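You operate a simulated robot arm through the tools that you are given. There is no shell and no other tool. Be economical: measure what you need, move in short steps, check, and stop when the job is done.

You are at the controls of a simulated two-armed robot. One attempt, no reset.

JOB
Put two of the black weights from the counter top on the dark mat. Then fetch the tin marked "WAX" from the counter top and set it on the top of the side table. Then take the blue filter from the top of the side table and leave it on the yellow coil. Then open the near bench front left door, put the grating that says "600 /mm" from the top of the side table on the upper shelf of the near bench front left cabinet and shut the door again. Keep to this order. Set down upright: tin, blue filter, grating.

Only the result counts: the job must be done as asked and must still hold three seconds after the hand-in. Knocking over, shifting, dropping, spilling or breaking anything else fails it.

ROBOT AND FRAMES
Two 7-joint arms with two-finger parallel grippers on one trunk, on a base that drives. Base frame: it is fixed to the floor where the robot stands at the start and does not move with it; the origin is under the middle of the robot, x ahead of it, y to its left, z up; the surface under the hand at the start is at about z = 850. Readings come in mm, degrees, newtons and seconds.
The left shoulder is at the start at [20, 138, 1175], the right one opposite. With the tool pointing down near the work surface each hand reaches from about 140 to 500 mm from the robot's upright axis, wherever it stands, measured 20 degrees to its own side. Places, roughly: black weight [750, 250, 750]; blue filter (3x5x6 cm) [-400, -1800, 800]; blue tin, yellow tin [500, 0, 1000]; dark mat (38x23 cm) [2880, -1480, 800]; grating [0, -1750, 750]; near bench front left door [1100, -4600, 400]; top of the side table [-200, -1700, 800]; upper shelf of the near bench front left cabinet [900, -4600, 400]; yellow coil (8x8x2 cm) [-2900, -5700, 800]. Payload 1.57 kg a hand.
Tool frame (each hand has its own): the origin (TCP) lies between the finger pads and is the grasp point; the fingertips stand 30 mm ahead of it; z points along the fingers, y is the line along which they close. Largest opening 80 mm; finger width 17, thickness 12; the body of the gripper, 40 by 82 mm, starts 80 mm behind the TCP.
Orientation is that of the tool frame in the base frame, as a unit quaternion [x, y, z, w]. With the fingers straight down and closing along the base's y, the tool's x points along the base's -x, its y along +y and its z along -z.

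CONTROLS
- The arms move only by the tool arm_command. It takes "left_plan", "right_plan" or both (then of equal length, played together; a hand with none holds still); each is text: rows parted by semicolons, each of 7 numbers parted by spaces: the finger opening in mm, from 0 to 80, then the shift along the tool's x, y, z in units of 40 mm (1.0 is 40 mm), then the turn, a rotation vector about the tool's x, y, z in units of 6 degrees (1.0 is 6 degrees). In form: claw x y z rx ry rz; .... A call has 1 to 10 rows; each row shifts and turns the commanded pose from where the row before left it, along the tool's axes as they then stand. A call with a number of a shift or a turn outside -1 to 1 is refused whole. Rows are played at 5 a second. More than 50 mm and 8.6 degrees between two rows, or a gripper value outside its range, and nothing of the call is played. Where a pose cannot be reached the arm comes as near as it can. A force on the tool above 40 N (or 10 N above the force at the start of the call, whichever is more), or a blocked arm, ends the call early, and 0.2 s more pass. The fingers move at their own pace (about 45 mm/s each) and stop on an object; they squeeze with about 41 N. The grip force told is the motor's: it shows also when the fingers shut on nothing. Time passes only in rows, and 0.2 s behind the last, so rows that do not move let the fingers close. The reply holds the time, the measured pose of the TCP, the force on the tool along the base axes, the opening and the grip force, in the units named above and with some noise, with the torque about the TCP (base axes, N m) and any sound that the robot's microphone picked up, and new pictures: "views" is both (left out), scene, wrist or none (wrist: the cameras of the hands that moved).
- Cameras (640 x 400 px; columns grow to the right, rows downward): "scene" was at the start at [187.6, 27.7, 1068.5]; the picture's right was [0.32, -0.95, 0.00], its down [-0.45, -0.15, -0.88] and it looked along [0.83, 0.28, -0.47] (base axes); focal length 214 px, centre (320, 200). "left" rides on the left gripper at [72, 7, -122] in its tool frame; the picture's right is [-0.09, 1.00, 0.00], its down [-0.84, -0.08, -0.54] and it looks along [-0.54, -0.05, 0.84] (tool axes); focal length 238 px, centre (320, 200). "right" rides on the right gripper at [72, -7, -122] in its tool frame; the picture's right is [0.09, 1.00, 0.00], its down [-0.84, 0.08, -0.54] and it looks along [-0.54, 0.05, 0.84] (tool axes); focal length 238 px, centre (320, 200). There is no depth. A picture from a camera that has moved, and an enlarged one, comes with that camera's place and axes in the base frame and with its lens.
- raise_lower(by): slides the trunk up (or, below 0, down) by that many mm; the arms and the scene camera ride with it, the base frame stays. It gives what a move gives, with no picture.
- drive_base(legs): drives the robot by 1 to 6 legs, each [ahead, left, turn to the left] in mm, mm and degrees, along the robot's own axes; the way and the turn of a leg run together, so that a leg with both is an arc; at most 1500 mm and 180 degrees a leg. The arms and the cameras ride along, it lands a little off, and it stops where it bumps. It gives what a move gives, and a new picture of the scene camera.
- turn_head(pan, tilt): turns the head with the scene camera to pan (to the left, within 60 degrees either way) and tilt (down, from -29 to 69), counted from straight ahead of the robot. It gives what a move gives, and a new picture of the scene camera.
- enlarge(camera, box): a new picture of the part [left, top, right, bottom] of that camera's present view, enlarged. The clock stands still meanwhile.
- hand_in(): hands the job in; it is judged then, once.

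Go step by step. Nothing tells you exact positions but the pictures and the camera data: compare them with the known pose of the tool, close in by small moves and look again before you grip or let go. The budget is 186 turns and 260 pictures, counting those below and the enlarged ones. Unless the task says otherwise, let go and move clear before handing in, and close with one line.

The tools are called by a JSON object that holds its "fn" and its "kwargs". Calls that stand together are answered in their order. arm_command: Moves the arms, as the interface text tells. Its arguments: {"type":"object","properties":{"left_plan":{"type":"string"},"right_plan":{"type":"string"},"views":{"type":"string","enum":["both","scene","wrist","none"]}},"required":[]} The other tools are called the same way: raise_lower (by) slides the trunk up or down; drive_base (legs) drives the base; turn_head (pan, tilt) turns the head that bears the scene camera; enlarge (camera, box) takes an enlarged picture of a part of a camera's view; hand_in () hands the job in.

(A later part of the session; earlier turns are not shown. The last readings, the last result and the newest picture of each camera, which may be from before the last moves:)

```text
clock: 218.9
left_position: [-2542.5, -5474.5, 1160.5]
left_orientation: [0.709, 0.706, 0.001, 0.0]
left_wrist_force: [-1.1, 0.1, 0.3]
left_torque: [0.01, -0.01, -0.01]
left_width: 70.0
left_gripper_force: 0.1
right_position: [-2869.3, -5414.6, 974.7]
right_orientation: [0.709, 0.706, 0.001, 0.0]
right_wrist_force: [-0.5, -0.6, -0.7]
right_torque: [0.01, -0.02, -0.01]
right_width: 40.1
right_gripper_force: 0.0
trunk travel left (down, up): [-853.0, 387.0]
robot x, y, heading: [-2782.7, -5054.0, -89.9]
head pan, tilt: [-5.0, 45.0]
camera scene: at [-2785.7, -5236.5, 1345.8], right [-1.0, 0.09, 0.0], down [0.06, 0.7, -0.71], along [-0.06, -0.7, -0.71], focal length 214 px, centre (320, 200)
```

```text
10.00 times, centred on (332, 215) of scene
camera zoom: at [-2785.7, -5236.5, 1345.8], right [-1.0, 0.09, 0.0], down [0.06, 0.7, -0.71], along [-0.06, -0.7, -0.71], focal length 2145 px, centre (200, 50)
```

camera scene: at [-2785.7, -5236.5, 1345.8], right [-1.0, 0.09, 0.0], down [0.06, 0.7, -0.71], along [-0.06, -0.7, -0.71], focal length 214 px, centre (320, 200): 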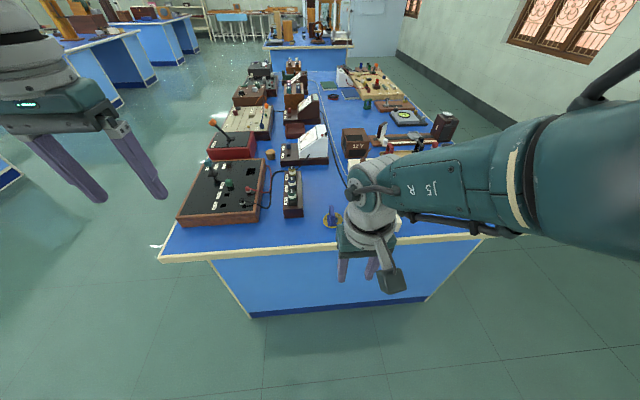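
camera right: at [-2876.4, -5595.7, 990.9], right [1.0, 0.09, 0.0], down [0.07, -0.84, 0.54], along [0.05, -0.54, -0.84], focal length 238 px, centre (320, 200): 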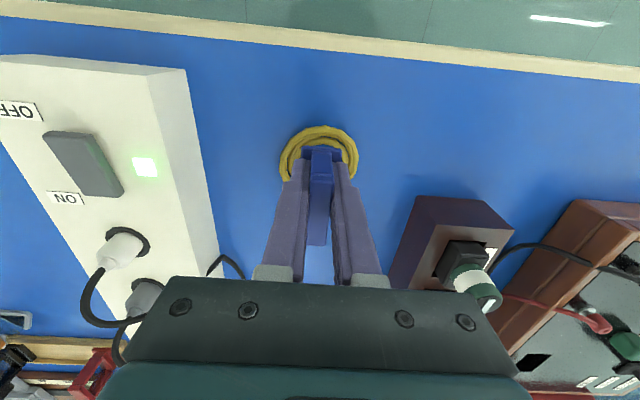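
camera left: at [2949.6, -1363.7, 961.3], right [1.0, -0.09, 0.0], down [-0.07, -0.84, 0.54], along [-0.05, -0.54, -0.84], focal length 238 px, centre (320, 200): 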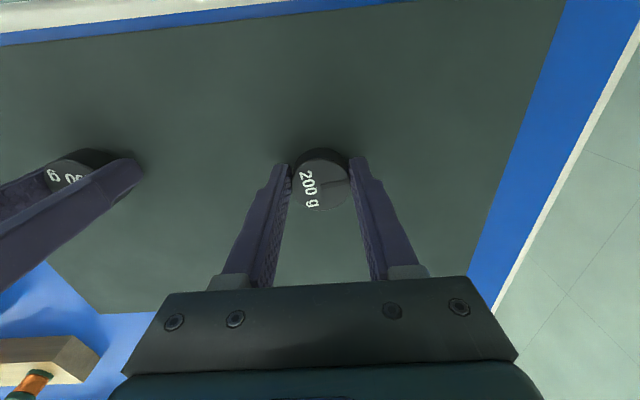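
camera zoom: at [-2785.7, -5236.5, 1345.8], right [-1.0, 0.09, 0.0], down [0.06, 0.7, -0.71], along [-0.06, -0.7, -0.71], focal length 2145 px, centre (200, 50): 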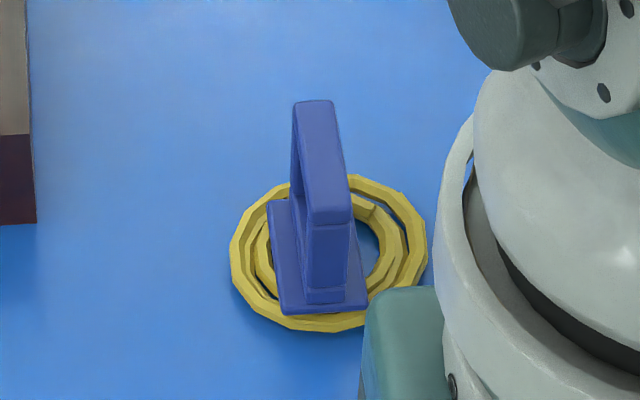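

The filter stands upright on the coil. Next I go to the near bench, whose front doors face +x, so I'll drive back north-east and around it.

{"fn": "drive_base", "kwargs": {"legs": [[0, 0, 70], [0, 0, 69.5], [1500, 0, 0], [1500, 0, 0], [360, 0, 0], [0, 0, -49.5]]}}

{"fn": "turn_head", "kwargs": {"pan": -15, "tilt": 20}}

```text
clock: 243.6
left_position: [-201.8, -2204.9, 1159.8]
left_orientation: [-0.022, 1.0, 0.001, 0.0]
left_wrist_force: [0.0, -0.2, 0.3]
left_torque: [0.0, 0.01, -0.03]
left_width: 70.3
left_gripper_force: 0.0
right_position: [-246.0, -2536.3, 974.8]
right_orientation: [-0.022, 1.0, 0.001, -0.001]
right_wrist_force: [0.1, 0.1, -0.6]
right_torque: [-0.03, 0.0, -0.04]
right_width: 40.0
right_gripper_force: 0.1
trunk travel left (down, up): [-853.0, 387.0]
robot x, y, heading: [-612.4, -2459.0, 2.6]
head pan, tilt: [-5.0, 45.0]
camera scene: at [-428.4, -2463.0, 1345.8], right [-0.04, -1.0, 0.0], down [-0.71, 0.03, -0.71], along [0.71, -0.03, -0.71], focal length 214 px, centre (320, 200)
```

scene: 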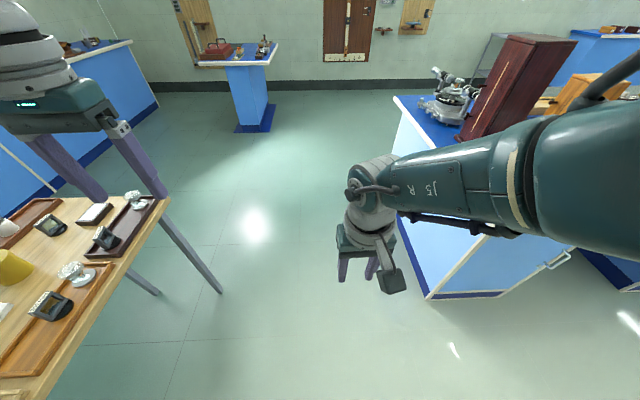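

```text
clock: 244.5
left_position: [-201.5, -2205.9, 1161.0]
left_orientation: [-0.021, 1.0, 0.001, 0.001]
left_wrist_force: [0.3, -0.2, -0.5]
left_torque: [-0.02, -0.04, 0.01]
left_width: 70.0
left_gripper_force: 0.1
right_position: [-246.7, -2536.2, 975.0]
right_orientation: [-0.021, 1.0, 0.0, -0.002]
right_wrist_force: [0.2, 0.7, -0.3]
right_torque: [0.03, 0.03, 0.01]
right_width: 40.2
right_gripper_force: 0.0
trunk travel left (down, up): [-853.0, 387.0]
robot x, y, heading: [-611.0, -2464.1, 2.7]
head pan, tilt: [-15.0, 20.0]
camera scene: at [-418.8, -2479.6, 1384.4], right [-0.22, -0.98, 0.0], down [-0.33, 0.07, -0.94], along [0.92, -0.2, -0.34], focal length 214 px, centre (320, 200)
```

scene: 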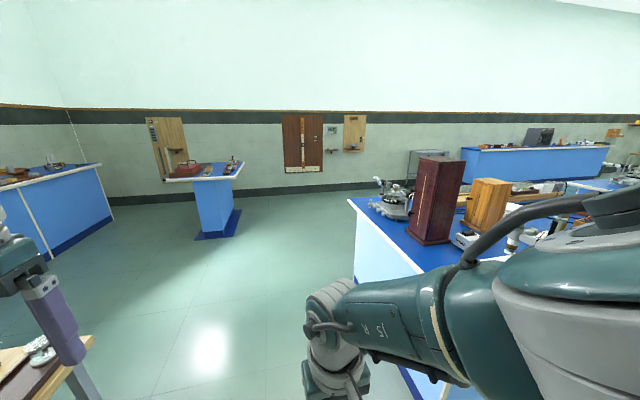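

I'll continue east past the bench's end and then look down its east side.

{"fn": "drive_base", "kwargs": {"legs": [[0, 0, -2.7], [1500, 0, 0], [900, 0, 0], [0, 0, -90]]}}

{"fn": "turn_head", "kwargs": {"pan": -15, "tilt": 25}}

```text
clock: 260.4
left_position: [2010.5, -2858.0, 1160.8]
left_orientation: [0.705, 0.709, 0.0, 0.0]
left_wrist_force: [-0.1, 0.5, 0.1]
left_torque: [0.02, 0.0, 0.0]
left_width: 70.1
left_gripper_force: 0.0
right_position: [1680.1, -2800.8, 974.7]
right_orientation: [0.705, 0.709, 0.002, 0.0]
right_wrist_force: [-0.2, -0.1, 0.5]
right_torque: [0.03, 0.0, 0.01]
right_width: 40.2
right_gripper_force: 0.1
trunk travel left (down, up): [-853.0, 387.0]
robot x, y, heading: [1771.2, -2441.5, -89.6]
head pan, tilt: [-15.0, 20.0]
camera scene: at [1746.9, -2631.2, 1384.4], right [-0.97, 0.25, 0.0], down [0.09, 0.33, -0.94], along [-0.24, -0.91, -0.34], focal length 214 px, centre (320, 200)
```

scene: 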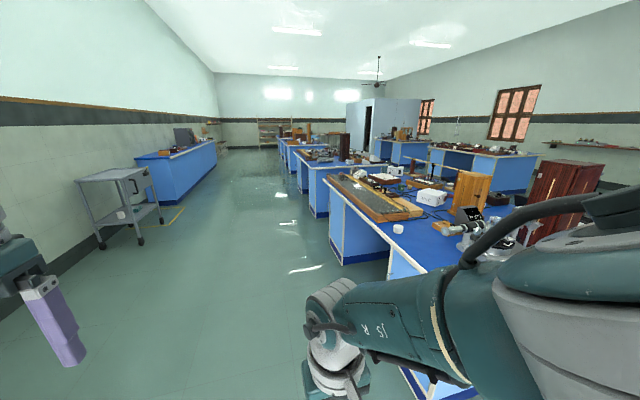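

```text
clock: 261.1
left_position: [2008.8, -2857.6, 1160.1]
left_orientation: [0.704, 0.71, 0.0, 0.001]
left_wrist_force: [-0.5, 0.1, 0.1]
left_torque: [0.0, 0.07, -0.01]
left_width: 69.9
left_gripper_force: 0.0
right_position: [1680.8, -2801.2, 973.6]
right_orientation: [0.705, 0.709, 0.001, 0.0]
right_wrist_force: [-0.1, -0.4, -0.6]
right_torque: [-0.03, 0.0, 0.0]
right_width: 40.0
right_gripper_force: 0.0
trunk travel left (down, up): [-853.0, 387.0]
robot x, y, heading: [1766.0, -2440.2, -89.6]
head pan, tilt: [-15.0, 25.0]
camera scene: at [1747.1, -2630.2, 1376.4], right [-0.97, 0.25, 0.0], down [0.11, 0.41, -0.91], along [-0.23, -0.88, -0.42], focal length 214 px, centre (320, 200)
```

scene: 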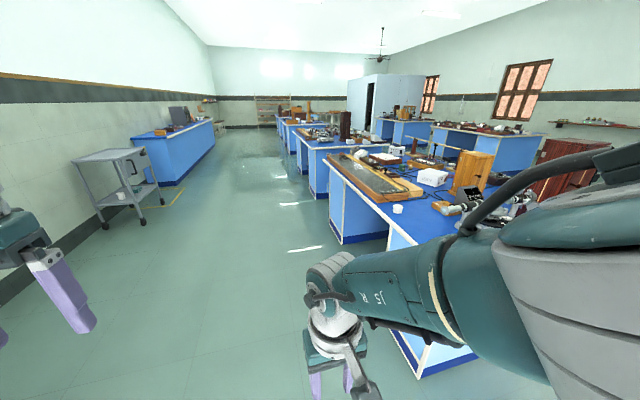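

The bench's far-end module on this aisle is the front left cabinet. I'll drive down the aisle and turn to face it.

{"fn": "drive_base", "kwargs": {"legs": [[1500, 0, 0], [650, 0, 0], [0, 0, -90]]}}

{"fn": "turn_head", "kwargs": {"pan": 0, "tilt": 40}}

```text
clock: 275.4
left_position: [1346.0, -4806.3, 1159.9]
left_orientation: [1.0, -0.001, 0.0, 0.001]
left_wrist_force: [-0.3, -0.8, -0.1]
left_torque: [0.0, 0.0, -0.04]
left_width: 70.1
left_gripper_force: 0.0
right_position: [1406.2, -4478.1, 974.8]
right_orientation: [1.0, -0.002, 0.001, 0.001]
right_wrist_force: [-0.2, 0.5, 0.4]
right_torque: [-0.04, 0.01, 0.0]
right_width: 40.1
right_gripper_force: 0.1
trunk travel left (down, up): [-853.0, 387.0]
robot x, y, heading: [1768.5, -4568.8, 179.7]
head pan, tilt: [-15.0, 25.0]
camera scene: at [1579.6, -4545.3, 1376.3], right [0.26, 0.97, 0.0], down [0.41, -0.11, -0.91], along [-0.88, 0.24, -0.42], focal length 214 px, centre (320, 200)
```

scene: 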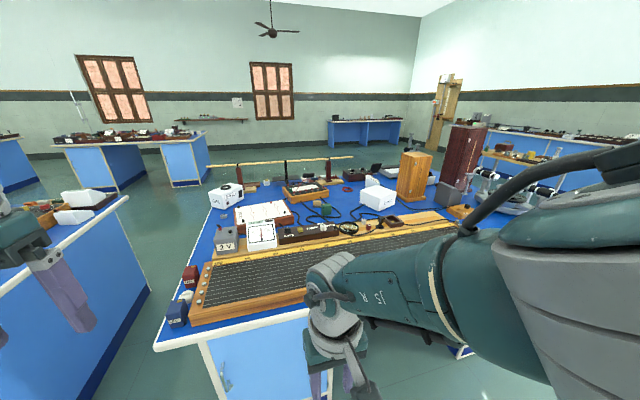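

```text
clock: 276.2
left_position: [1346.5, -4806.5, 1161.2]
left_orientation: [1.0, 0.0, 0.0, 0.001]
left_wrist_force: [-0.4, 0.9, -0.2]
left_torque: [0.01, 0.01, -0.02]
left_width: 70.1
left_gripper_force: 0.1
right_position: [1406.5, -4477.6, 974.3]
right_orientation: [1.0, -0.001, 0.001, 0.001]
right_wrist_force: [-0.5, -0.4, -0.1]
right_torque: [-0.02, 0.01, -0.01]
right_width: 40.0
right_gripper_force: 0.0
trunk travel left (down, up): [-853.0, 387.0]
robot x, y, heading: [1767.3, -4570.3, 180.0]
head pan, tilt: [0.0, 40.0]
camera scene: at [1583.5, -4569.1, 1353.1], right [0.0, 1.0, 0.0], down [0.64, 0.0, -0.77], along [-0.77, 0.0, -0.64], focal length 214 px, centre (320, 200)
```

scene: 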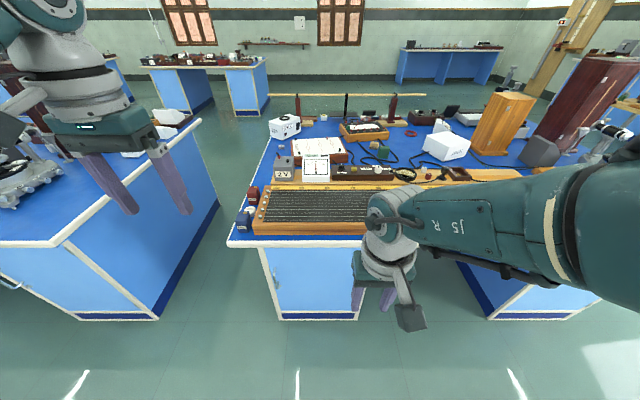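

I see the front left cabinet with its door under the bench top, partly hidden by the right arm. I'll spread the right arm aside, lower the trunk and look at the door.

{"fn": "arm_command", "kwargs": {"right_plan": "60 0.3 -0.9 0 0 0 0;60 0.3 -0.9 0 0 0 0;60 0.3 -0.9 0 0 0 0;60 0.3 -0.9 0 0 0 0;60 0.3 -0.9 0 0 0 0", "views": "none"}}

{"fn": "raise_lower", "kwargs": {"by": -400}}

{"fn": "turn_head", "kwargs": {"pan": 0, "tilt": 35}}

```text
clock: 277.4
left_position: [1348.0, -4805.6, 1159.1]
left_orientation: [1.0, -0.001, 0.0, 0.001]
left_wrist_force: [-0.4, -0.2, 1.0]
left_torque: [0.01, -0.01, 0.01]
left_width: 69.9
left_gripper_force: 0.1
right_position: [1430.7, -4370.9, 939.7]
right_orientation: [1.0, -0.001, 0.018, 0.005]
right_wrist_force: [-0.3, 0.0, 0.4]
right_torque: [0.04, -0.03, 0.0]
right_width: 60.2
right_gripper_force: 0.0
right hand out of reach, approached as far as the arm can: row 1, 2, 3, 4, 5
trunk travel left (down, up): [-853.0, 387.0]
robot x, y, heading: [1766.7, -4566.6, 179.9]
head pan, tilt: [0.0, 40.0]
```

```text
clock: 281.2
left_position: [1346.9, -4805.0, 759.0]
left_orientation: [1.0, -0.002, 0.0, 0.001]
left_wrist_force: [-0.4, -0.9, 0.2]
left_torque: [0.03, 0.03, 0.02]
left_width: 70.1
left_gripper_force: 0.1
right_position: [1429.5, -4371.1, 540.0]
right_orientation: [1.0, 0.0, 0.018, 0.005]
right_wrist_force: [-0.6, 0.4, 0.2]
right_torque: [-0.03, 0.05, 0.0]
right_width: 60.0
right_gripper_force: 0.0
trunk travel left (down, up): [-453.0, 787.0]
robot x, y, heading: [1767.7, -4569.8, 180.1]
head pan, tilt: [0.0, 40.0]
```

```text
clock: 281.9
left_position: [1346.2, -4805.1, 760.9]
left_orientation: [1.0, -0.001, 0.0, 0.001]
left_wrist_force: [-0.4, -0.5, 0.4]
left_torque: [0.0, -0.03, -0.04]
left_width: 70.0
left_gripper_force: 0.1
right_position: [1431.3, -4371.6, 540.6]
right_orientation: [1.0, -0.001, 0.019, 0.005]
right_wrist_force: [0.0, -0.2, 0.2]
right_torque: [-0.01, 0.02, 0.01]
right_width: 60.1
right_gripper_force: 0.1
trunk travel left (down, up): [-453.0, 787.0]
robot x, y, heading: [1766.8, -4569.3, 180.0]
head pan, tilt: [0.0, 35.0]
camera scene: at [1580.5, -4569.2, 960.6], right [0.0, 1.0, 0.0], down [0.57, 0.0, -0.82], along [-0.82, 0.0, -0.57], focal length 214 px, centre (320, 200)
```

scene: 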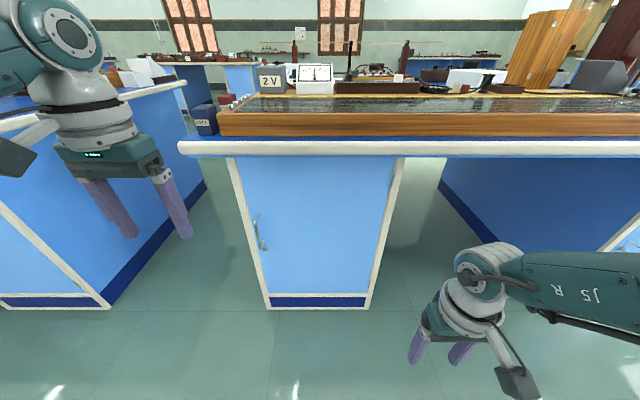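

The door's handle is a vertical bar on its left side, so it hinges on the right. I'll zoom in on it.

{"fn": "enlarge", "kwargs": {"camera": "scene", "box": [220, 140, 420, 320]}}

{"fn": "enlarge", "kwargs": {"camera": "scene", "box": [228, 200, 292, 260]}}

```text
2.22 times, centred on (320, 230) of scene
camera zoom: at [1580.5, -4569.2, 960.6], right [0.0, 1.0, 0.0], down [0.57, 0.0, -0.82], along [-0.82, 0.0, -0.57], focal length 477 px, centre (320, 133)
```

zoom: 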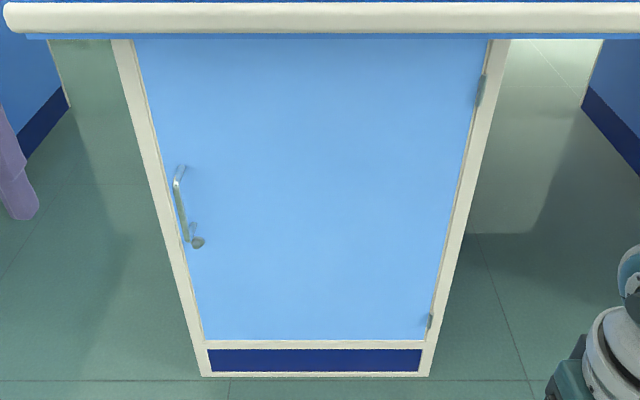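

```text
6.67 times, centred on (260, 230) of scene
camera zoom: at [1580.5, -4569.2, 960.6], right [0.0, 1.0, 0.0], down [0.57, 0.0, -0.82], along [-0.82, 0.0, -0.57], focal length 1430 px, centre (720, 0)
```

zoom: 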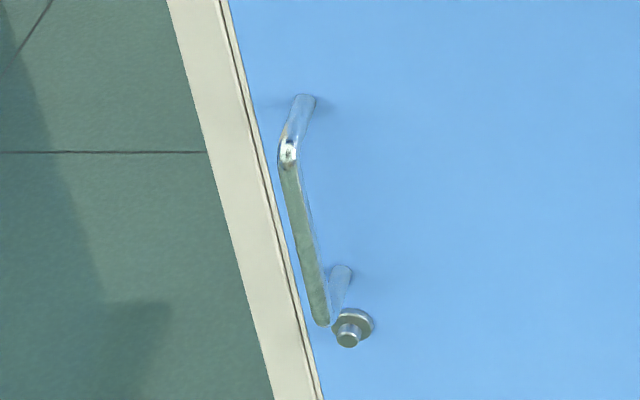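

The bar handle is at about [1103,−4760], z 433–543. I'll lower the trunk and pitch the left hand forward.

{"fn": "raise_lower", "kwargs": {"by": -230}}

{"fn": "arm_command", "kwargs": {"left_plan": "70 0 0 0 0 -1 0;70 0 0 0 0 -1 0;70 0 0 0 0 -1 0;70 0 0 0 0 -1 0;70 0 0 0 0 -1 0;70 0 0 0 0 -1 0;70 0 0 0 0 -1 0;70 0 0 0 0 -1 0;70 0 0 0 0 -1 0;70 0 0 0 0 -1 0", "views": "wrist"}}

```text
clock: 284.3
left_position: [1346.6, -4805.7, 530.1]
left_orientation: [1.0, -0.001, 0.0, 0.001]
left_wrist_force: [0.1, 0.3, 0.2]
left_torque: [0.04, 0.0, 0.0]
left_width: 69.9
left_gripper_force: 0.1
right_position: [1429.8, -4370.0, 311.3]
right_orientation: [1.0, 0.0, 0.018, 0.004]
right_wrist_force: [0.3, -0.3, 0.2]
right_torque: [0.05, -0.01, 0.01]
right_width: 59.8
right_gripper_force: 0.1
trunk travel left (down, up): [-223.0, 1017.0]
robot x, y, heading: [1767.8, -4565.8, 180.1]
head pan, tilt: [0.0, 35.0]
```

```text
clock: 286.5
left_position: [1348.0, -4805.9, 530.5]
left_orientation: [0.865, -0.002, -0.501, 0.0]
left_wrist_force: [0.4, -0.4, 0.2]
left_torque: [0.03, 0.02, -0.03]
left_width: 70.0
left_gripper_force: 0.1
right_position: [1431.1, -4370.4, 311.1]
right_orientation: [1.0, -0.001, 0.019, 0.004]
right_wrist_force: [0.6, 0.3, 0.2]
right_torque: [0.0, 0.01, 0.0]
right_width: 59.9
right_gripper_force: 0.2
trunk travel left (down, up): [-223.0, 1017.0]
robot x, y, heading: [1766.9, -4564.4, 179.9]
head pan, tilt: [0.0, 35.0]
camera left: at [1487.1, -4811.7, 529.4], right [-0.05, -1.0, 0.08], down [0.05, 0.08, 1.0], along [-1.0, 0.05, 0.05], focal length 238 px, centre (320, 200)
```

left: 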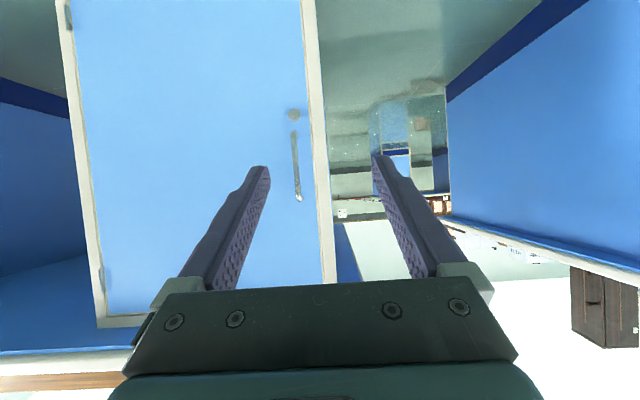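

The pitched hand works, and the wrist camera confirms the bar at [1103,−4759,490]. I'll drive closer so the hand lines up with the bar.

{"fn": "drive_base", "kwargs": {"legs": [[140, -46, 0]]}}

{"fn": "enlarge", "kwargs": {"camera": "left", "box": [160, 50, 480, 250]}}

```text
clock: 287.9
left_position: [1210.2, -4757.5, 530.3]
left_orientation: [0.866, -0.003, -0.499, 0.0]
left_wrist_force: [-0.1, 0.6, 0.5]
left_torque: [0.0, -0.01, 0.0]
left_width: 70.0
left_gripper_force: 0.0
right_position: [1294.9, -4323.8, 309.5]
right_orientation: [1.0, -0.002, 0.019, 0.003]
right_wrist_force: [-1.0, 0.0, 0.0]
right_torque: [-0.01, 0.04, -0.03]
right_width: 60.0
right_gripper_force: 0.1
trunk travel left (down, up): [-223.0, 1017.0]
robot x, y, heading: [1631.8, -4522.4, 179.6]
head pan, tilt: [0.0, 35.0]
camera scene: at [1443.8, -4522.8, 730.4], right [0.0, 1.0, 0.0], down [0.57, 0.0, -0.82], along [-0.82, 0.0, -0.57], focal length 214 px, centre (320, 200)
```

scene: 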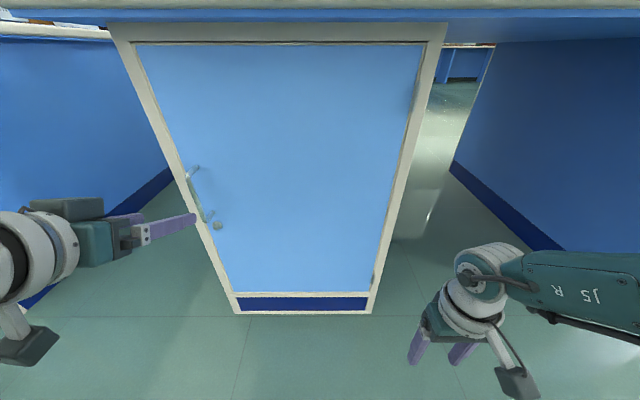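

```text
2.00 times, centred on (320, 150) of left
camera zoom: at [1349.5, -4765.6, 529.4], right [-0.05, -1.0, 0.08], down [0.05, 0.08, 1.0], along [-1.0, 0.05, 0.05], focal length 477 px, centre (320, 300)
```

zoom: 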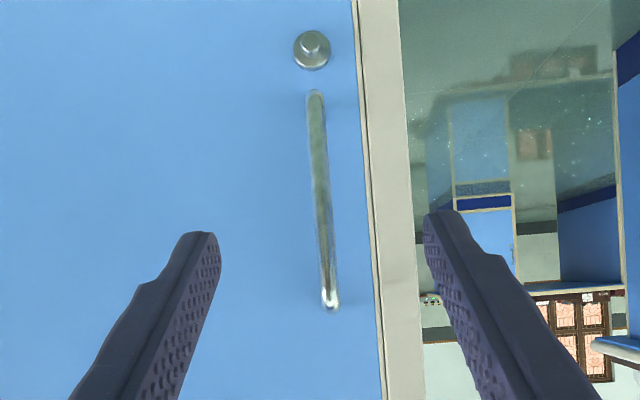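

The bar is centred between the fingers. I'll advance onto it and close.

{"fn": "arm_command", "kwargs": {"left_plan": "60 -0.17 0 0.88 0 0 0;60 -0.17 0 0.88 0 0 0;60 -0.17 0 0.88 0 0 0;60 0 0 0 0 0 0;0 0 0 0 0 0 0;0 0 0 0 0 0 0;0 0 0 0 0 0 0;0 0 0 0 0 0 0", "views": "wrist"}}

```text
clock: 289.7
left_position: [1104.7, -4756.5, 494.5]
left_orientation: [0.866, -0.002, -0.5, 0.0]
left_wrist_force: [-0.3, -1.0, 0.5]
left_torque: [0.18, 0.12, 0.0]
left_width: 9.8
left_gripper_force: 21.9
right_position: [1294.3, -4323.8, 309.0]
right_orientation: [1.0, -0.002, 0.02, 0.004]
right_wrist_force: [0.8, -0.1, -0.3]
right_torque: [0.0, 0.02, 0.01]
right_width: 60.1
right_gripper_force: 0.1
trunk travel left (down, up): [-223.0, 1017.0]
robot x, y, heading: [1631.3, -4521.2, 179.8]
head pan, tilt: [0.0, 35.0]
camera left: at [1244.9, -4764.7, 494.5], right [-0.05, -1.0, 0.08], down [0.05, 0.08, 1.0], along [-1.0, 0.05, 0.05], focal length 238 px, centre (320, 200)
```

left: 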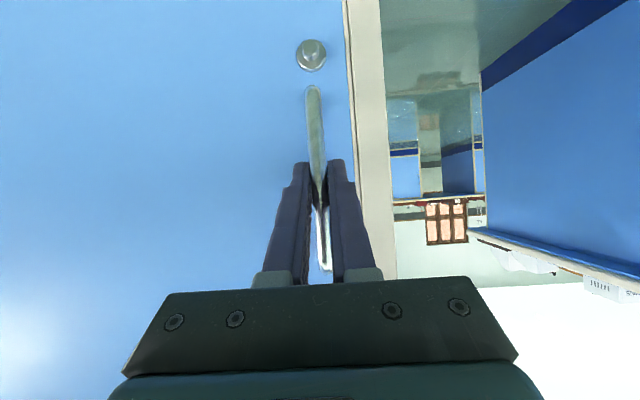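

The bar is gripped. The hinge is at about [1072,−4370], so I'll drive an arc about it to swing the door open, 15° first.

{"fn": "drive_base", "kwargs": {"legs": [[-39.7, -146.5, 15]]}}

```text
clock: 291.1
left_position: [1203.7, -4735.2, 494.0]
left_orientation: [0.859, 0.111, -0.496, 0.065]
left_wrist_force: [-0.6, -0.3, 0.8]
left_torque: [0.1, 0.01, 0.11]
left_width: 9.8
left_gripper_force: 28.3
right_position: [1274.3, -4268.0, 310.0]
right_orientation: [0.991, 0.131, 0.019, 0.002]
right_wrist_force: [0.2, -0.3, -0.2]
right_torque: [-0.02, 0.0, -0.09]
right_width: 59.9
right_gripper_force: 0.0
trunk travel left (down, up): [-223.0, 1017.0]
robot x, y, heading: [1654.4, -4368.9, -165.0]
head pan, tilt: [0.0, 35.0]
camera scene: at [1469.1, -4421.3, 730.6], right [-0.26, 0.97, 0.0], down [0.55, 0.15, -0.82], along [-0.79, -0.21, -0.57], focal length 214 px, centre (320, 200)
```

scene: 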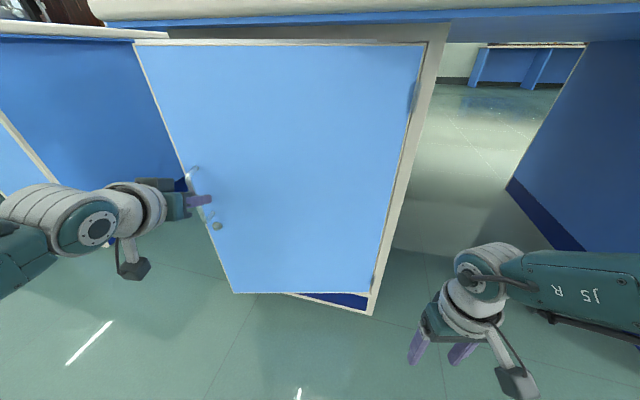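

The door is opening smoothly. I'll continue the arc.

{"fn": "drive_base", "kwargs": {"legs": [[-39.7, -146.5, 15], [-39.7, -146.5, 15]]}}

```text
clock: 293.4
left_position: [1369.5, -4620.2, 495.1]
left_orientation: [0.801, 0.328, -0.463, 0.19]
left_wrist_force: [-2.1, 1.5, 3.3]
left_torque: [-0.04, 0.04, 0.09]
left_width: 9.8
left_gripper_force: 27.8
right_position: [1198.8, -4181.7, 310.3]
right_orientation: [0.925, 0.379, 0.019, -0.003]
right_wrist_force: [0.3, 0.7, 0.2]
right_torque: [0.0, 0.02, -0.01]
right_width: 59.7
right_gripper_force: 0.1
trunk travel left (down, up): [-223.0, 1017.0]
robot x, y, heading: [1575.3, -4084.9, -135.3]
head pan, tilt: [0.0, 35.0]
camera scene: at [1443.6, -4217.6, 730.7], right [-0.7, 0.71, 0.0], down [0.41, 0.4, -0.82], along [-0.58, -0.57, -0.57], focal length 214 px, centre (320, 200)
```

scene: 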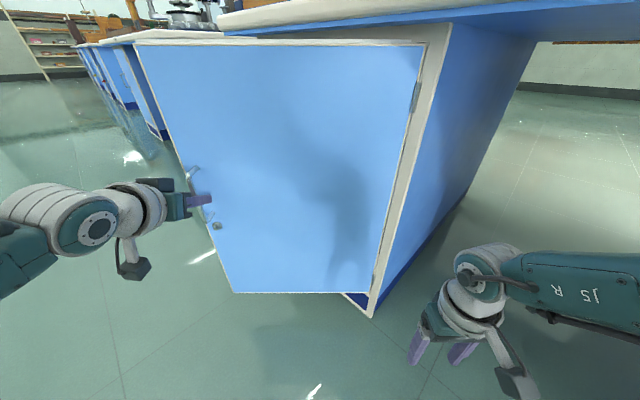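

The door is 45° open; one more 15° arc.

{"fn": "drive_base", "kwargs": {"legs": [[-39.7, -146.5, 15]]}}

```text
clock: 294.8
left_position: [1424.6, -4533.8, 495.7]
left_orientation: [0.752, 0.429, -0.435, 0.248]
left_wrist_force: [-3.6, 1.3, 3.1]
left_torque: [0.02, -0.05, 0.07]
left_width: 10.0
left_gripper_force: 27.9
right_position: [1146.1, -4154.1, 310.0]
right_orientation: [0.868, 0.497, 0.018, -0.006]
right_wrist_force: [-0.4, 0.0, 0.2]
right_torque: [-0.02, 0.0, -0.03]
right_width: 60.0
right_gripper_force: 0.0
trunk travel left (down, up): [-223.0, 1017.0]
robot x, y, heading: [1487.6, -3963.3, -120.6]
head pan, tilt: [0.0, 35.0]
camera scene: at [1392.2, -4127.2, 730.6], right [-0.86, 0.51, 0.0], down [0.29, 0.49, -0.82], along [-0.42, -0.71, -0.57], focal length 214 px, centre (320, 200)
```

scene: 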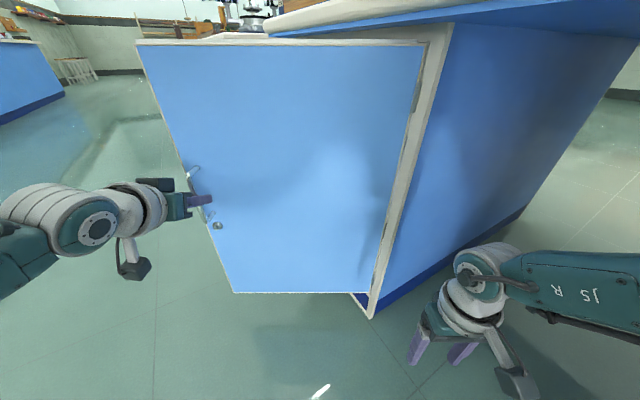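

The door is about 60° open. I'll let go of the bar and draw the hand back along its own axis.

{"fn": "arm_command", "kwargs": {"left_plan": "60 0 0 0 0 0 0;60 0 0 0 0 0 0;60 0 0 0 0 0 0;60 0 0 -0.8 0 0 0;60 0 0 -0.8 0 0 0;60 0 0 -0.8 0 0 0;60 0 0 -0.8 0 0 0", "views": "wrist"}}

```text
clock: 296.4
left_position: [1483.3, -4436.7, 558.4]
left_orientation: [0.753, 0.429, -0.434, 0.247]
left_wrist_force: [-0.2, -0.5, -0.2]
left_torque: [0.01, 0.0, -0.01]
left_width: 60.1
left_gripper_force: 0.0
right_position: [1149.5, -4153.2, 310.6]
right_orientation: [0.868, 0.497, 0.019, -0.005]
right_wrist_force: [0.7, 0.1, -0.6]
right_torque: [-0.01, 0.02, 0.0]
right_width: 60.0
right_gripper_force: 0.0
trunk travel left (down, up): [-223.0, 1017.0]
robot x, y, heading: [1488.8, -3966.6, -120.8]
head pan, tilt: [0.0, 35.0]
camera left: at [1559.2, -4319.6, 557.5], right [0.83, -0.55, 0.08], down [-0.04, 0.08, 1.0], along [-0.55, -0.83, 0.05], focal length 238 px, centre (320, 200)
```

left: 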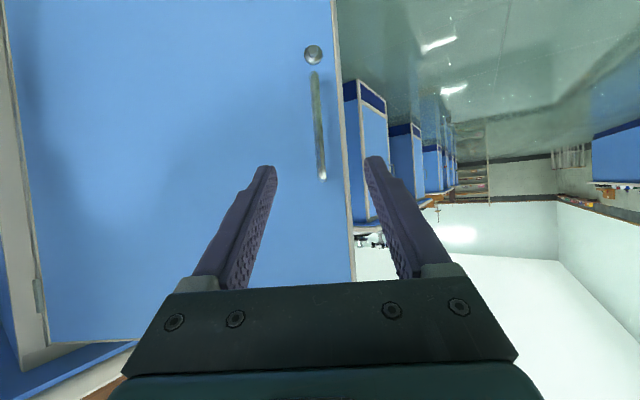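

Clear of the handle. I'll drive out and around to face the open cabinet.

{"fn": "drive_base", "kwargs": {"legs": [[0, 650, 0], [0, 0, -59.2], [0, 480, 0]]}}

{"fn": "turn_head", "kwargs": {"pan": 0, "tilt": 25}}

```text
clock: 305.1
left_position: [1637.7, -5012.9, 558.6]
left_orientation: [0.866, 0.001, -0.5, 0.001]
left_wrist_force: [-1.0, 0.1, -0.4]
left_torque: [-0.01, -0.01, 0.0]
left_width: 60.1
left_gripper_force: 0.1
right_position: [1710.9, -4579.7, 310.4]
right_orientation: [1.0, 0.003, 0.019, 0.005]
right_wrist_force: [-1.0, 0.1, -0.9]
right_torque: [0.01, -0.01, 0.0]
right_width: 60.1
right_gripper_force: 0.2
trunk travel left (down, up): [-223.0, 1017.0]
robot x, y, heading: [2047.6, -4773.6, -179.5]
head pan, tilt: [0.0, 35.0]
camera scene: at [1862.1, -4776.6, 730.6], right [-0.01, 1.0, 0.0], down [0.57, 0.0, -0.82], along [-0.82, 0.0, -0.57], focal length 214 px, centre (320, 200)
```

scene: 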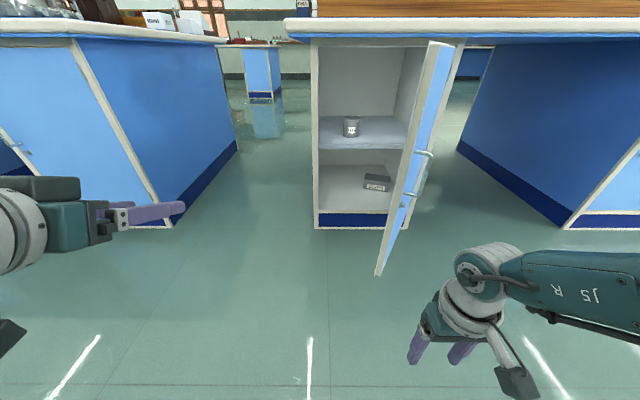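

```text
clock: 305.8
left_position: [1638.1, -5013.6, 558.5]
left_orientation: [0.866, 0.001, -0.5, 0.001]
left_wrist_force: [0.8, 0.5, 0.0]
left_torque: [-0.01, 0.0, -0.02]
left_width: 59.8
left_gripper_force: 0.1
right_position: [1710.0, -4580.1, 310.1]
right_orientation: [1.0, 0.004, 0.018, 0.004]
right_wrist_force: [0.0, 0.4, -0.8]
right_torque: [0.0, -0.03, -0.02]
right_width: 59.9
right_gripper_force: 0.2
trunk travel left (down, up): [-223.0, 1017.0]
robot x, y, heading: [2045.6, -4776.5, -179.7]
head pan, tilt: [0.0, 25.0]
camera scene: at [1858.0, -4777.1, 746.3], right [-0.01, 1.0, 0.0], down [0.42, 0.0, -0.91], along [-0.91, -0.01, -0.42], focal length 214 px, centre (320, 200)
```

scene: 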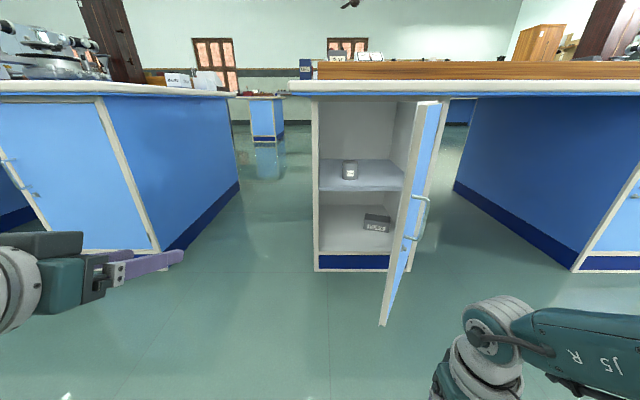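

The cabinet is visible: the upper shelf is at z≈420 with a jar on it. I'll put the right hand inside the door and push it further open by driving right.

{"fn": "drive_base", "kwargs": {"legs": [[0, 110, -0.5], [310, 0, 0]]}}

```text
clock: 308.6
left_position: [1334.3, -5116.3, 559.2]
left_orientation: [0.866, -0.003, -0.5, -0.001]
left_wrist_force: [0.1, -0.5, -0.4]
left_torque: [0.01, -0.01, -0.04]
left_width: 59.9
left_gripper_force: 0.0
right_position: [1411.6, -4682.9, 310.1]
right_orientation: [1.0, -0.001, 0.019, 0.004]
right_wrist_force: [-0.7, 0.3, -0.3]
right_torque: [0.02, 0.0, 0.01]
right_width: 60.0
right_gripper_force: 0.1
trunk travel left (down, up): [-223.0, 1017.0]
robot x, y, heading: [1743.7, -4881.4, 179.6]
head pan, tilt: [0.0, 25.0]
camera scene: at [1556.3, -4882.0, 746.3], right [0.0, 1.0, 0.0], down [0.42, 0.0, -0.91], along [-0.91, 0.0, -0.42], focal length 214 px, centre (320, 200)
```

scene: 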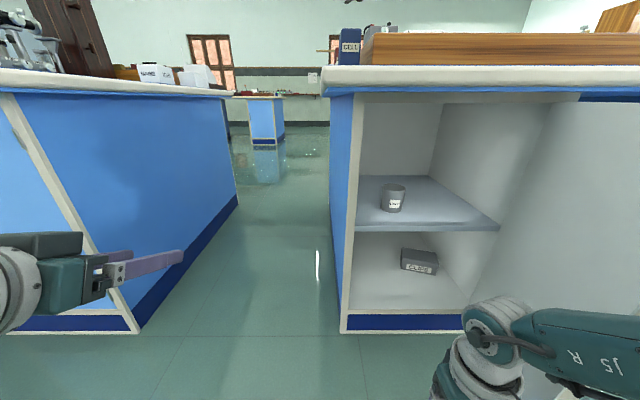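

The hand is inside the door. I'll drive right to push it open wider.

{"fn": "drive_base", "kwargs": {"legs": [[0, -150, 0], [0, -150, 0]]}}

```text
clock: 311.0
left_position: [1335.2, -4817.6, 558.2]
left_orientation: [0.866, -0.002, -0.5, 0.0]
left_wrist_force: [0.6, -0.2, 1.4]
left_torque: [0.0, 0.0, 0.0]
left_width: 60.3
left_gripper_force: 0.1
right_position: [1412.4, -4386.2, 309.9]
right_orientation: [1.0, 0.0, 0.019, 0.005]
right_wrist_force: [-0.2, 0.7, 0.5]
right_torque: [-0.01, -0.01, 0.01]
right_width: 60.3
right_gripper_force: 0.1
trunk travel left (down, up): [-223.0, 1017.0]
robot x, y, heading: [1748.9, -4577.9, 180.0]
head pan, tilt: [0.0, 25.0]
camera scene: at [1556.8, -4582.0, 746.3], right [0.0, 1.0, 0.0], down [0.42, 0.0, -0.91], along [-0.91, 0.0, -0.42], focal length 214 px, centre (320, 200)
```

scene: 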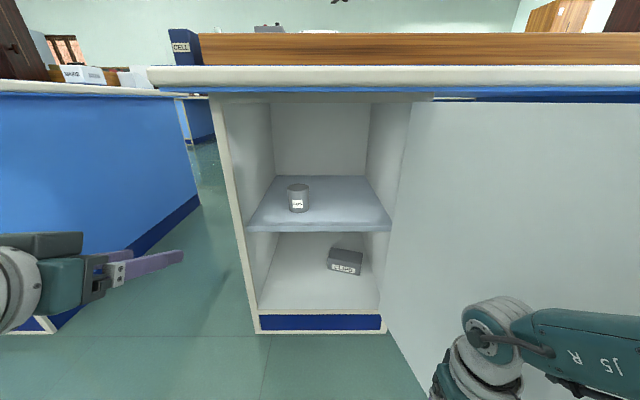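

The door is wide open. Now I'll back out and go fetch the grating, raising the trunk for transport.

{"fn": "drive_base", "kwargs": {"legs": [[-380, 0, 0], [0, 0, -90], [1500, 0, 0], [640, 0, 0], [0, 0, 90], [1300, 0, 0]]}}

{"fn": "raise_lower", "kwargs": {"by": 400}}

{"fn": "turn_head", "kwargs": {"pan": -30, "tilt": 30}}

```text
clock: 337.2
left_position: [410.8, -2793.8, 559.2]
left_orientation: [0.866, 0.022, -0.5, 0.013]
left_wrist_force: [0.0, -0.2, 0.1]
left_torque: [-0.03, -0.01, 0.03]
left_width: 60.0
left_gripper_force: 0.1
right_position: [464.1, -2356.6, 309.6]
right_orientation: [0.999, 0.028, 0.019, 0.004]
right_wrist_force: [-0.4, 1.1, 0.3]
right_torque: [0.0, 0.02, -0.01]
right_width: 60.3
right_gripper_force: 0.0
trunk travel left (down, up): [-223.0, 1017.0]
robot x, y, heading: [812.8, -2534.0, -177.2]
head pan, tilt: [0.0, 25.0]
camera scene: at [618.6, -2545.9, 746.3], right [-0.06, 1.0, 0.0], down [0.42, 0.02, -0.91], along [-0.9, -0.05, -0.42], focal length 214 px, centre (320, 200)
```

scene: 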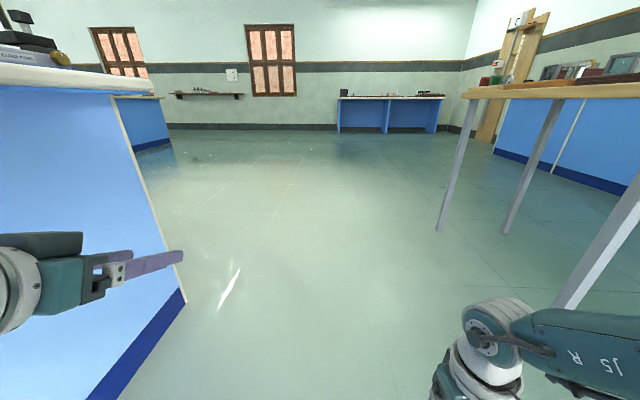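

```text
clock: 341.1
left_position: [410.4, -2792.3, 958.6]
left_orientation: [0.866, 0.022, -0.5, 0.013]
left_wrist_force: [-0.4, 0.9, -0.6]
left_torque: [-0.02, 0.0, 0.0]
left_width: 59.9
left_gripper_force: 0.0
right_position: [461.8, -2357.0, 709.8]
right_orientation: [0.999, 0.028, 0.019, 0.004]
right_wrist_force: [-0.1, 0.4, 0.8]
right_torque: [-0.02, 0.02, 0.04]
right_width: 59.8
right_gripper_force: 0.0
trunk travel left (down, up): [-623.0, 617.0]
robot x, y, heading: [810.8, -2532.5, -176.9]
head pan, tilt: [0.0, 25.0]
```

```text
clock: 342.0
left_position: [410.6, -2793.4, 957.1]
left_orientation: [0.866, 0.022, -0.499, 0.013]
left_wrist_force: [-0.1, 0.3, 0.0]
left_torque: [0.0, -0.01, 0.01]
left_width: 59.9
left_gripper_force: 0.1
right_position: [463.1, -2356.7, 710.3]
right_orientation: [0.999, 0.028, 0.02, 0.004]
right_wrist_force: [-0.1, 0.1, -0.2]
right_torque: [0.03, -0.01, 0.02]
right_width: 60.0
right_gripper_force: 0.1
trunk travel left (down, up): [-623.0, 617.0]
robot x, y, heading: [810.0, -2536.8, -176.9]
head pan, tilt: [-30.0, 30.0]
camera scene: at [629.7, -2500.1, 1138.4], right [0.45, 0.89, 0.0], down [0.45, -0.23, -0.87], along [-0.77, 0.39, -0.5], focal length 214 px, centre (320, 200)
```

scene: 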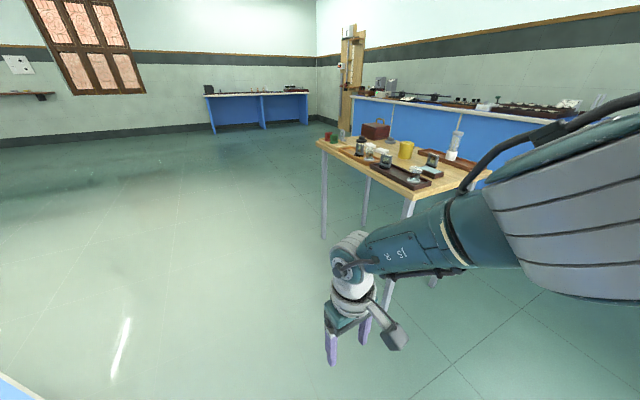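

I'll straighten and drive north to the table's east end.

{"fn": "drive_base", "kwargs": {"legs": [[0, 0, -3.1], [0, -1140, 0]]}}

{"fn": "arm_command", "kwargs": {"left_plan": "70 0 0 0 0 0.83 0;70 0 0 0 0 0.83 0;70 0 0 0 0 0.84 0;70 0 0 0 0 0 0", "views": "none"}}

{"fn": "turn_head", "kwargs": {"pan": 10, "tilt": 30}}

```text
clock: 348.3
left_position: [399.9, -1613.0, 958.9]
left_orientation: [0.866, -0.007, -0.5, -0.004]
left_wrist_force: [-0.8, 0.1, -0.6]
left_torque: [0.01, 0.01, -0.01]
left_width: 60.0
left_gripper_force: 0.1
right_position: [479.7, -1180.2, 712.0]
right_orientation: [1.0, -0.004, 0.02, 0.005]
right_wrist_force: [0.1, -0.2, -0.6]
right_torque: [0.0, 0.0, -0.02]
right_width: 60.0
right_gripper_force: 0.0
trunk travel left (down, up): [-623.0, 617.0]
robot x, y, heading: [812.0, -1378.7, 179.4]
head pan, tilt: [-30.0, 30.0]
camera scene: at [638.2, -1334.3, 1138.4], right [0.51, 0.86, 0.0], down [0.43, -0.25, -0.87], along [-0.75, 0.44, -0.5], focal length 214 px, centre (320, 200)
```

scene: 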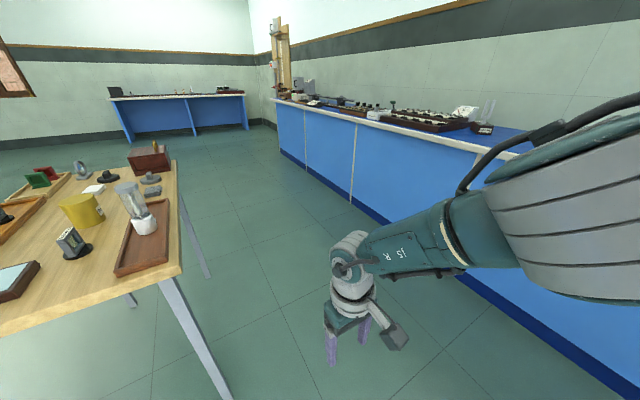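

```text
clock: 349.3
left_position: [399.0, -1612.5, 957.7]
left_orientation: [0.924, -0.007, -0.382, -0.002]
left_wrist_force: [0.0, 1.4, -0.2]
left_torque: [0.02, 0.0, -0.01]
left_width: 69.7
left_gripper_force: 0.0
right_position: [480.2, -1180.5, 710.4]
right_orientation: [1.0, -0.004, 0.019, 0.003]
right_wrist_force: [-0.1, 0.0, 0.2]
right_torque: [-0.03, -0.01, -0.02]
right_width: 60.0
right_gripper_force: 0.1
trunk travel left (down, up): [-623.0, 617.0]
robot x, y, heading: [812.9, -1380.1, 179.7]
head pan, tilt: [-30.0, 30.0]
```

```text
clock: 350.4
left_position: [400.0, -1612.5, 957.7]
left_orientation: [0.924, -0.006, -0.382, -0.002]
left_wrist_force: [-0.3, -0.7, -0.2]
left_torque: [-0.03, 0.0, -0.03]
left_width: 69.8
left_gripper_force: 0.1
right_position: [480.6, -1180.3, 710.0]
right_orientation: [1.0, -0.005, 0.02, 0.004]
right_wrist_force: [0.2, 0.7, 0.1]
right_torque: [-0.02, 0.01, -0.02]
right_width: 60.1
right_gripper_force: 0.0
trunk travel left (down, up): [-623.0, 617.0]
robot x, y, heading: [819.3, -1379.4, 179.3]
head pan, tilt: [10.0, 30.0]
camera scene: at [626.8, -1395.1, 1138.4], right [-0.16, 0.99, 0.0], down [0.49, 0.08, -0.87], along [-0.85, -0.14, -0.5], focal length 214 px, centre (320, 200)
```

scene: 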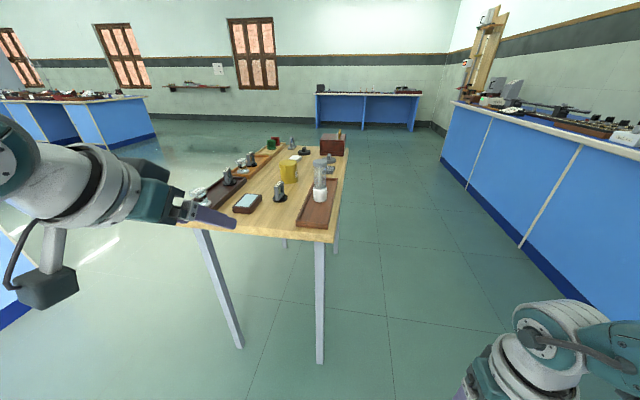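

I'll drive in above the table end so that the left hand is near the grating, then look with the wrist camera.

{"fn": "drive_base", "kwargs": {"legs": [[255, 15, 0.5]]}}

{"fn": "enlarge", "kwargs": {"camera": "left", "box": [0, 0, 640, 400]}}

{"fn": "enlarge", "kwargs": {"camera": "scene", "box": [160, 120, 400, 270]}}

```text
clock: 352.3
left_position: [140.0, -1624.9, 958.7]
left_orientation: [0.924, -0.006, -0.383, -0.002]
left_wrist_force: [-0.9, 0.1, -0.6]
left_torque: [0.01, 0.03, -0.03]
left_width: 69.9
left_gripper_force: 0.1
right_position: [220.4, -1193.1, 711.1]
right_orientation: [1.0, -0.004, 0.02, 0.005]
right_wrist_force: [0.3, 0.5, -0.2]
right_torque: [0.0, 0.01, 0.02]
right_width: 59.9
right_gripper_force: 0.0
trunk travel left (down, up): [-623.0, 617.0]
robot x, y, heading: [552.9, -1390.2, 179.4]
head pan, tilt: [10.0, 30.0]
camera scene: at [367.6, -1407.8, 1138.4], right [-0.16, 0.99, 0.0], down [0.49, 0.08, -0.87], along [-0.85, -0.14, -0.5], focal length 214 px, centre (320, 200)
```

scene: 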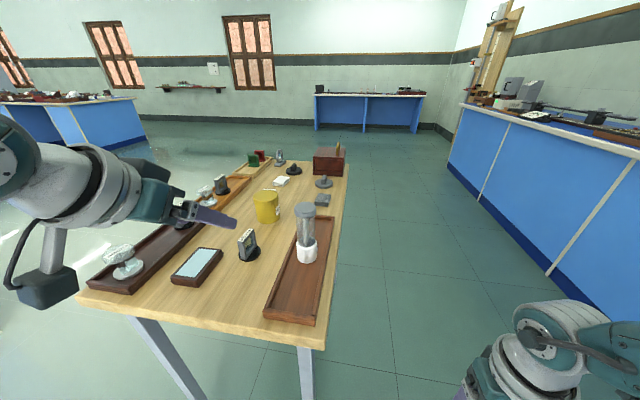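

```text
1.00 times, centred on (320, 200) of left (not enlarged: the box is as wide or as high as the picture)
camera zoom: at [275.7, -1633.3, 993.9], right [-0.08, -0.99, 0.07], down [-0.21, 0.08, 0.97], along [-0.98, 0.06, -0.21], focal length 238 px, centre (320, 200)
```

zoom: 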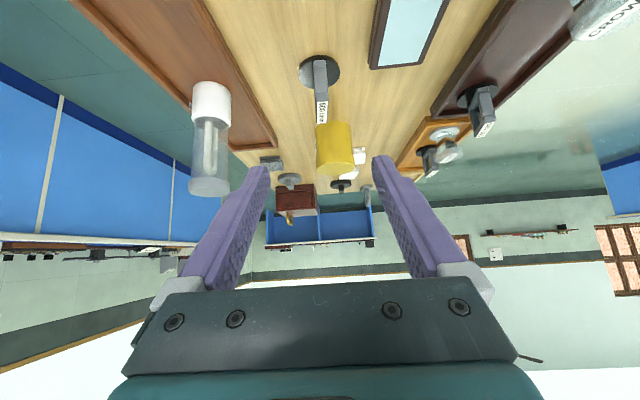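

```text
2.67 times, centred on (280, 195) of scene
camera zoom: at [367.6, -1407.8, 1138.4], right [-0.16, 0.99, 0.0], down [0.49, 0.08, -0.87], along [-0.85, -0.14, -0.5], focal length 572 px, centre (427, 213)
```

zoom: 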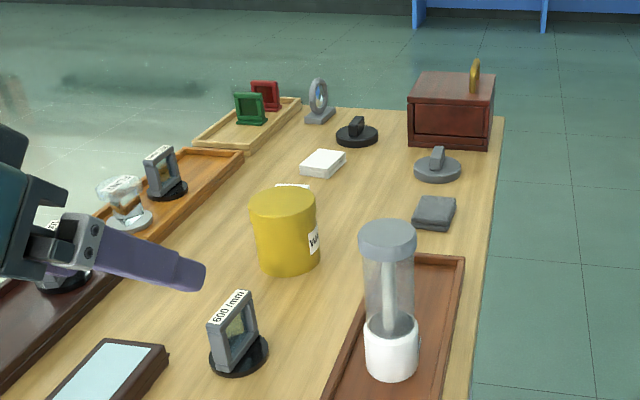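

The grating's slab runs along x, so the pitched left hand can close across its thickness. I'll approach along the tool axis and check midway.

{"fn": "arm_command", "kwargs": {"left_plan": "50 0.15 0.03 0.85 0 0 0;50 0.15 0.03 0.85 0 0 0;50 0.15 0.03 0.85 0 0 0;50 0 0 0 0 0 0", "views": "both"}}

```text
clock: 353.3
left_position: [80.1, -1627.9, 874.3]
left_orientation: [0.924, -0.006, -0.383, -0.002]
left_wrist_force: [-0.5, 0.4, 0.3]
left_torque: [-0.01, -0.02, -0.02]
left_width: 49.9
left_gripper_force: 0.1
right_position: [222.2, -1193.2, 709.9]
right_orientation: [1.0, -0.003, 0.019, 0.006]
right_wrist_force: [0.0, 0.2, 0.1]
right_torque: [0.0, -0.01, 0.02]
right_width: 60.2
right_gripper_force: 0.0
trunk travel left (down, up): [-623.0, 617.0]
robot x, y, heading: [554.6, -1392.0, 179.4]
head pan, tilt: [10.0, 30.0]
camera scene: at [367.7, -1407.9, 1138.4], right [-0.16, 0.99, 0.0], down [0.49, 0.08, -0.87], along [-0.85, -0.14, -0.5], focal length 214 px, centre (320, 200)
camera left: at [215.5, -1635.6, 910.6], right [-0.08, -0.99, 0.07], down [-0.21, 0.08, 0.97], along [-0.98, 0.06, -0.21], focal length 238 px, centre (320, 200)
```

scene: 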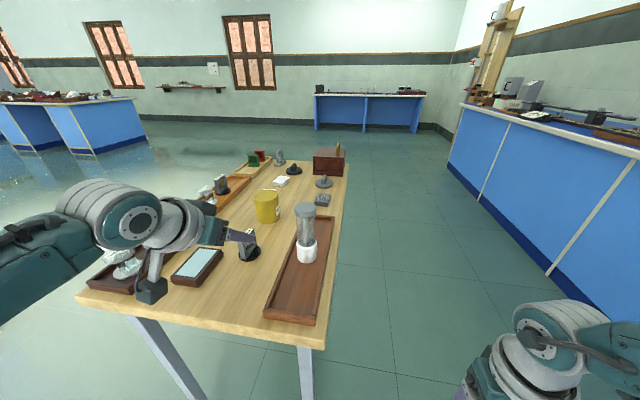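
left: 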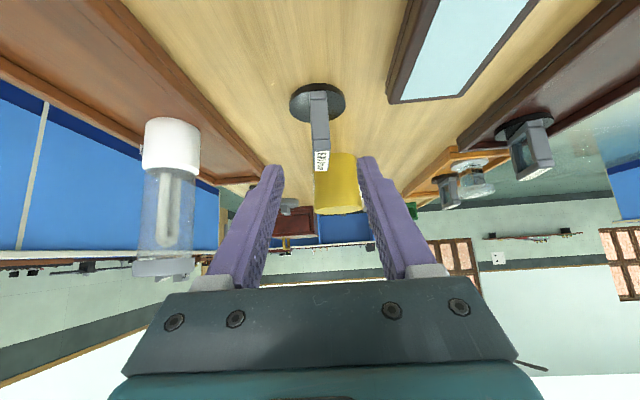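

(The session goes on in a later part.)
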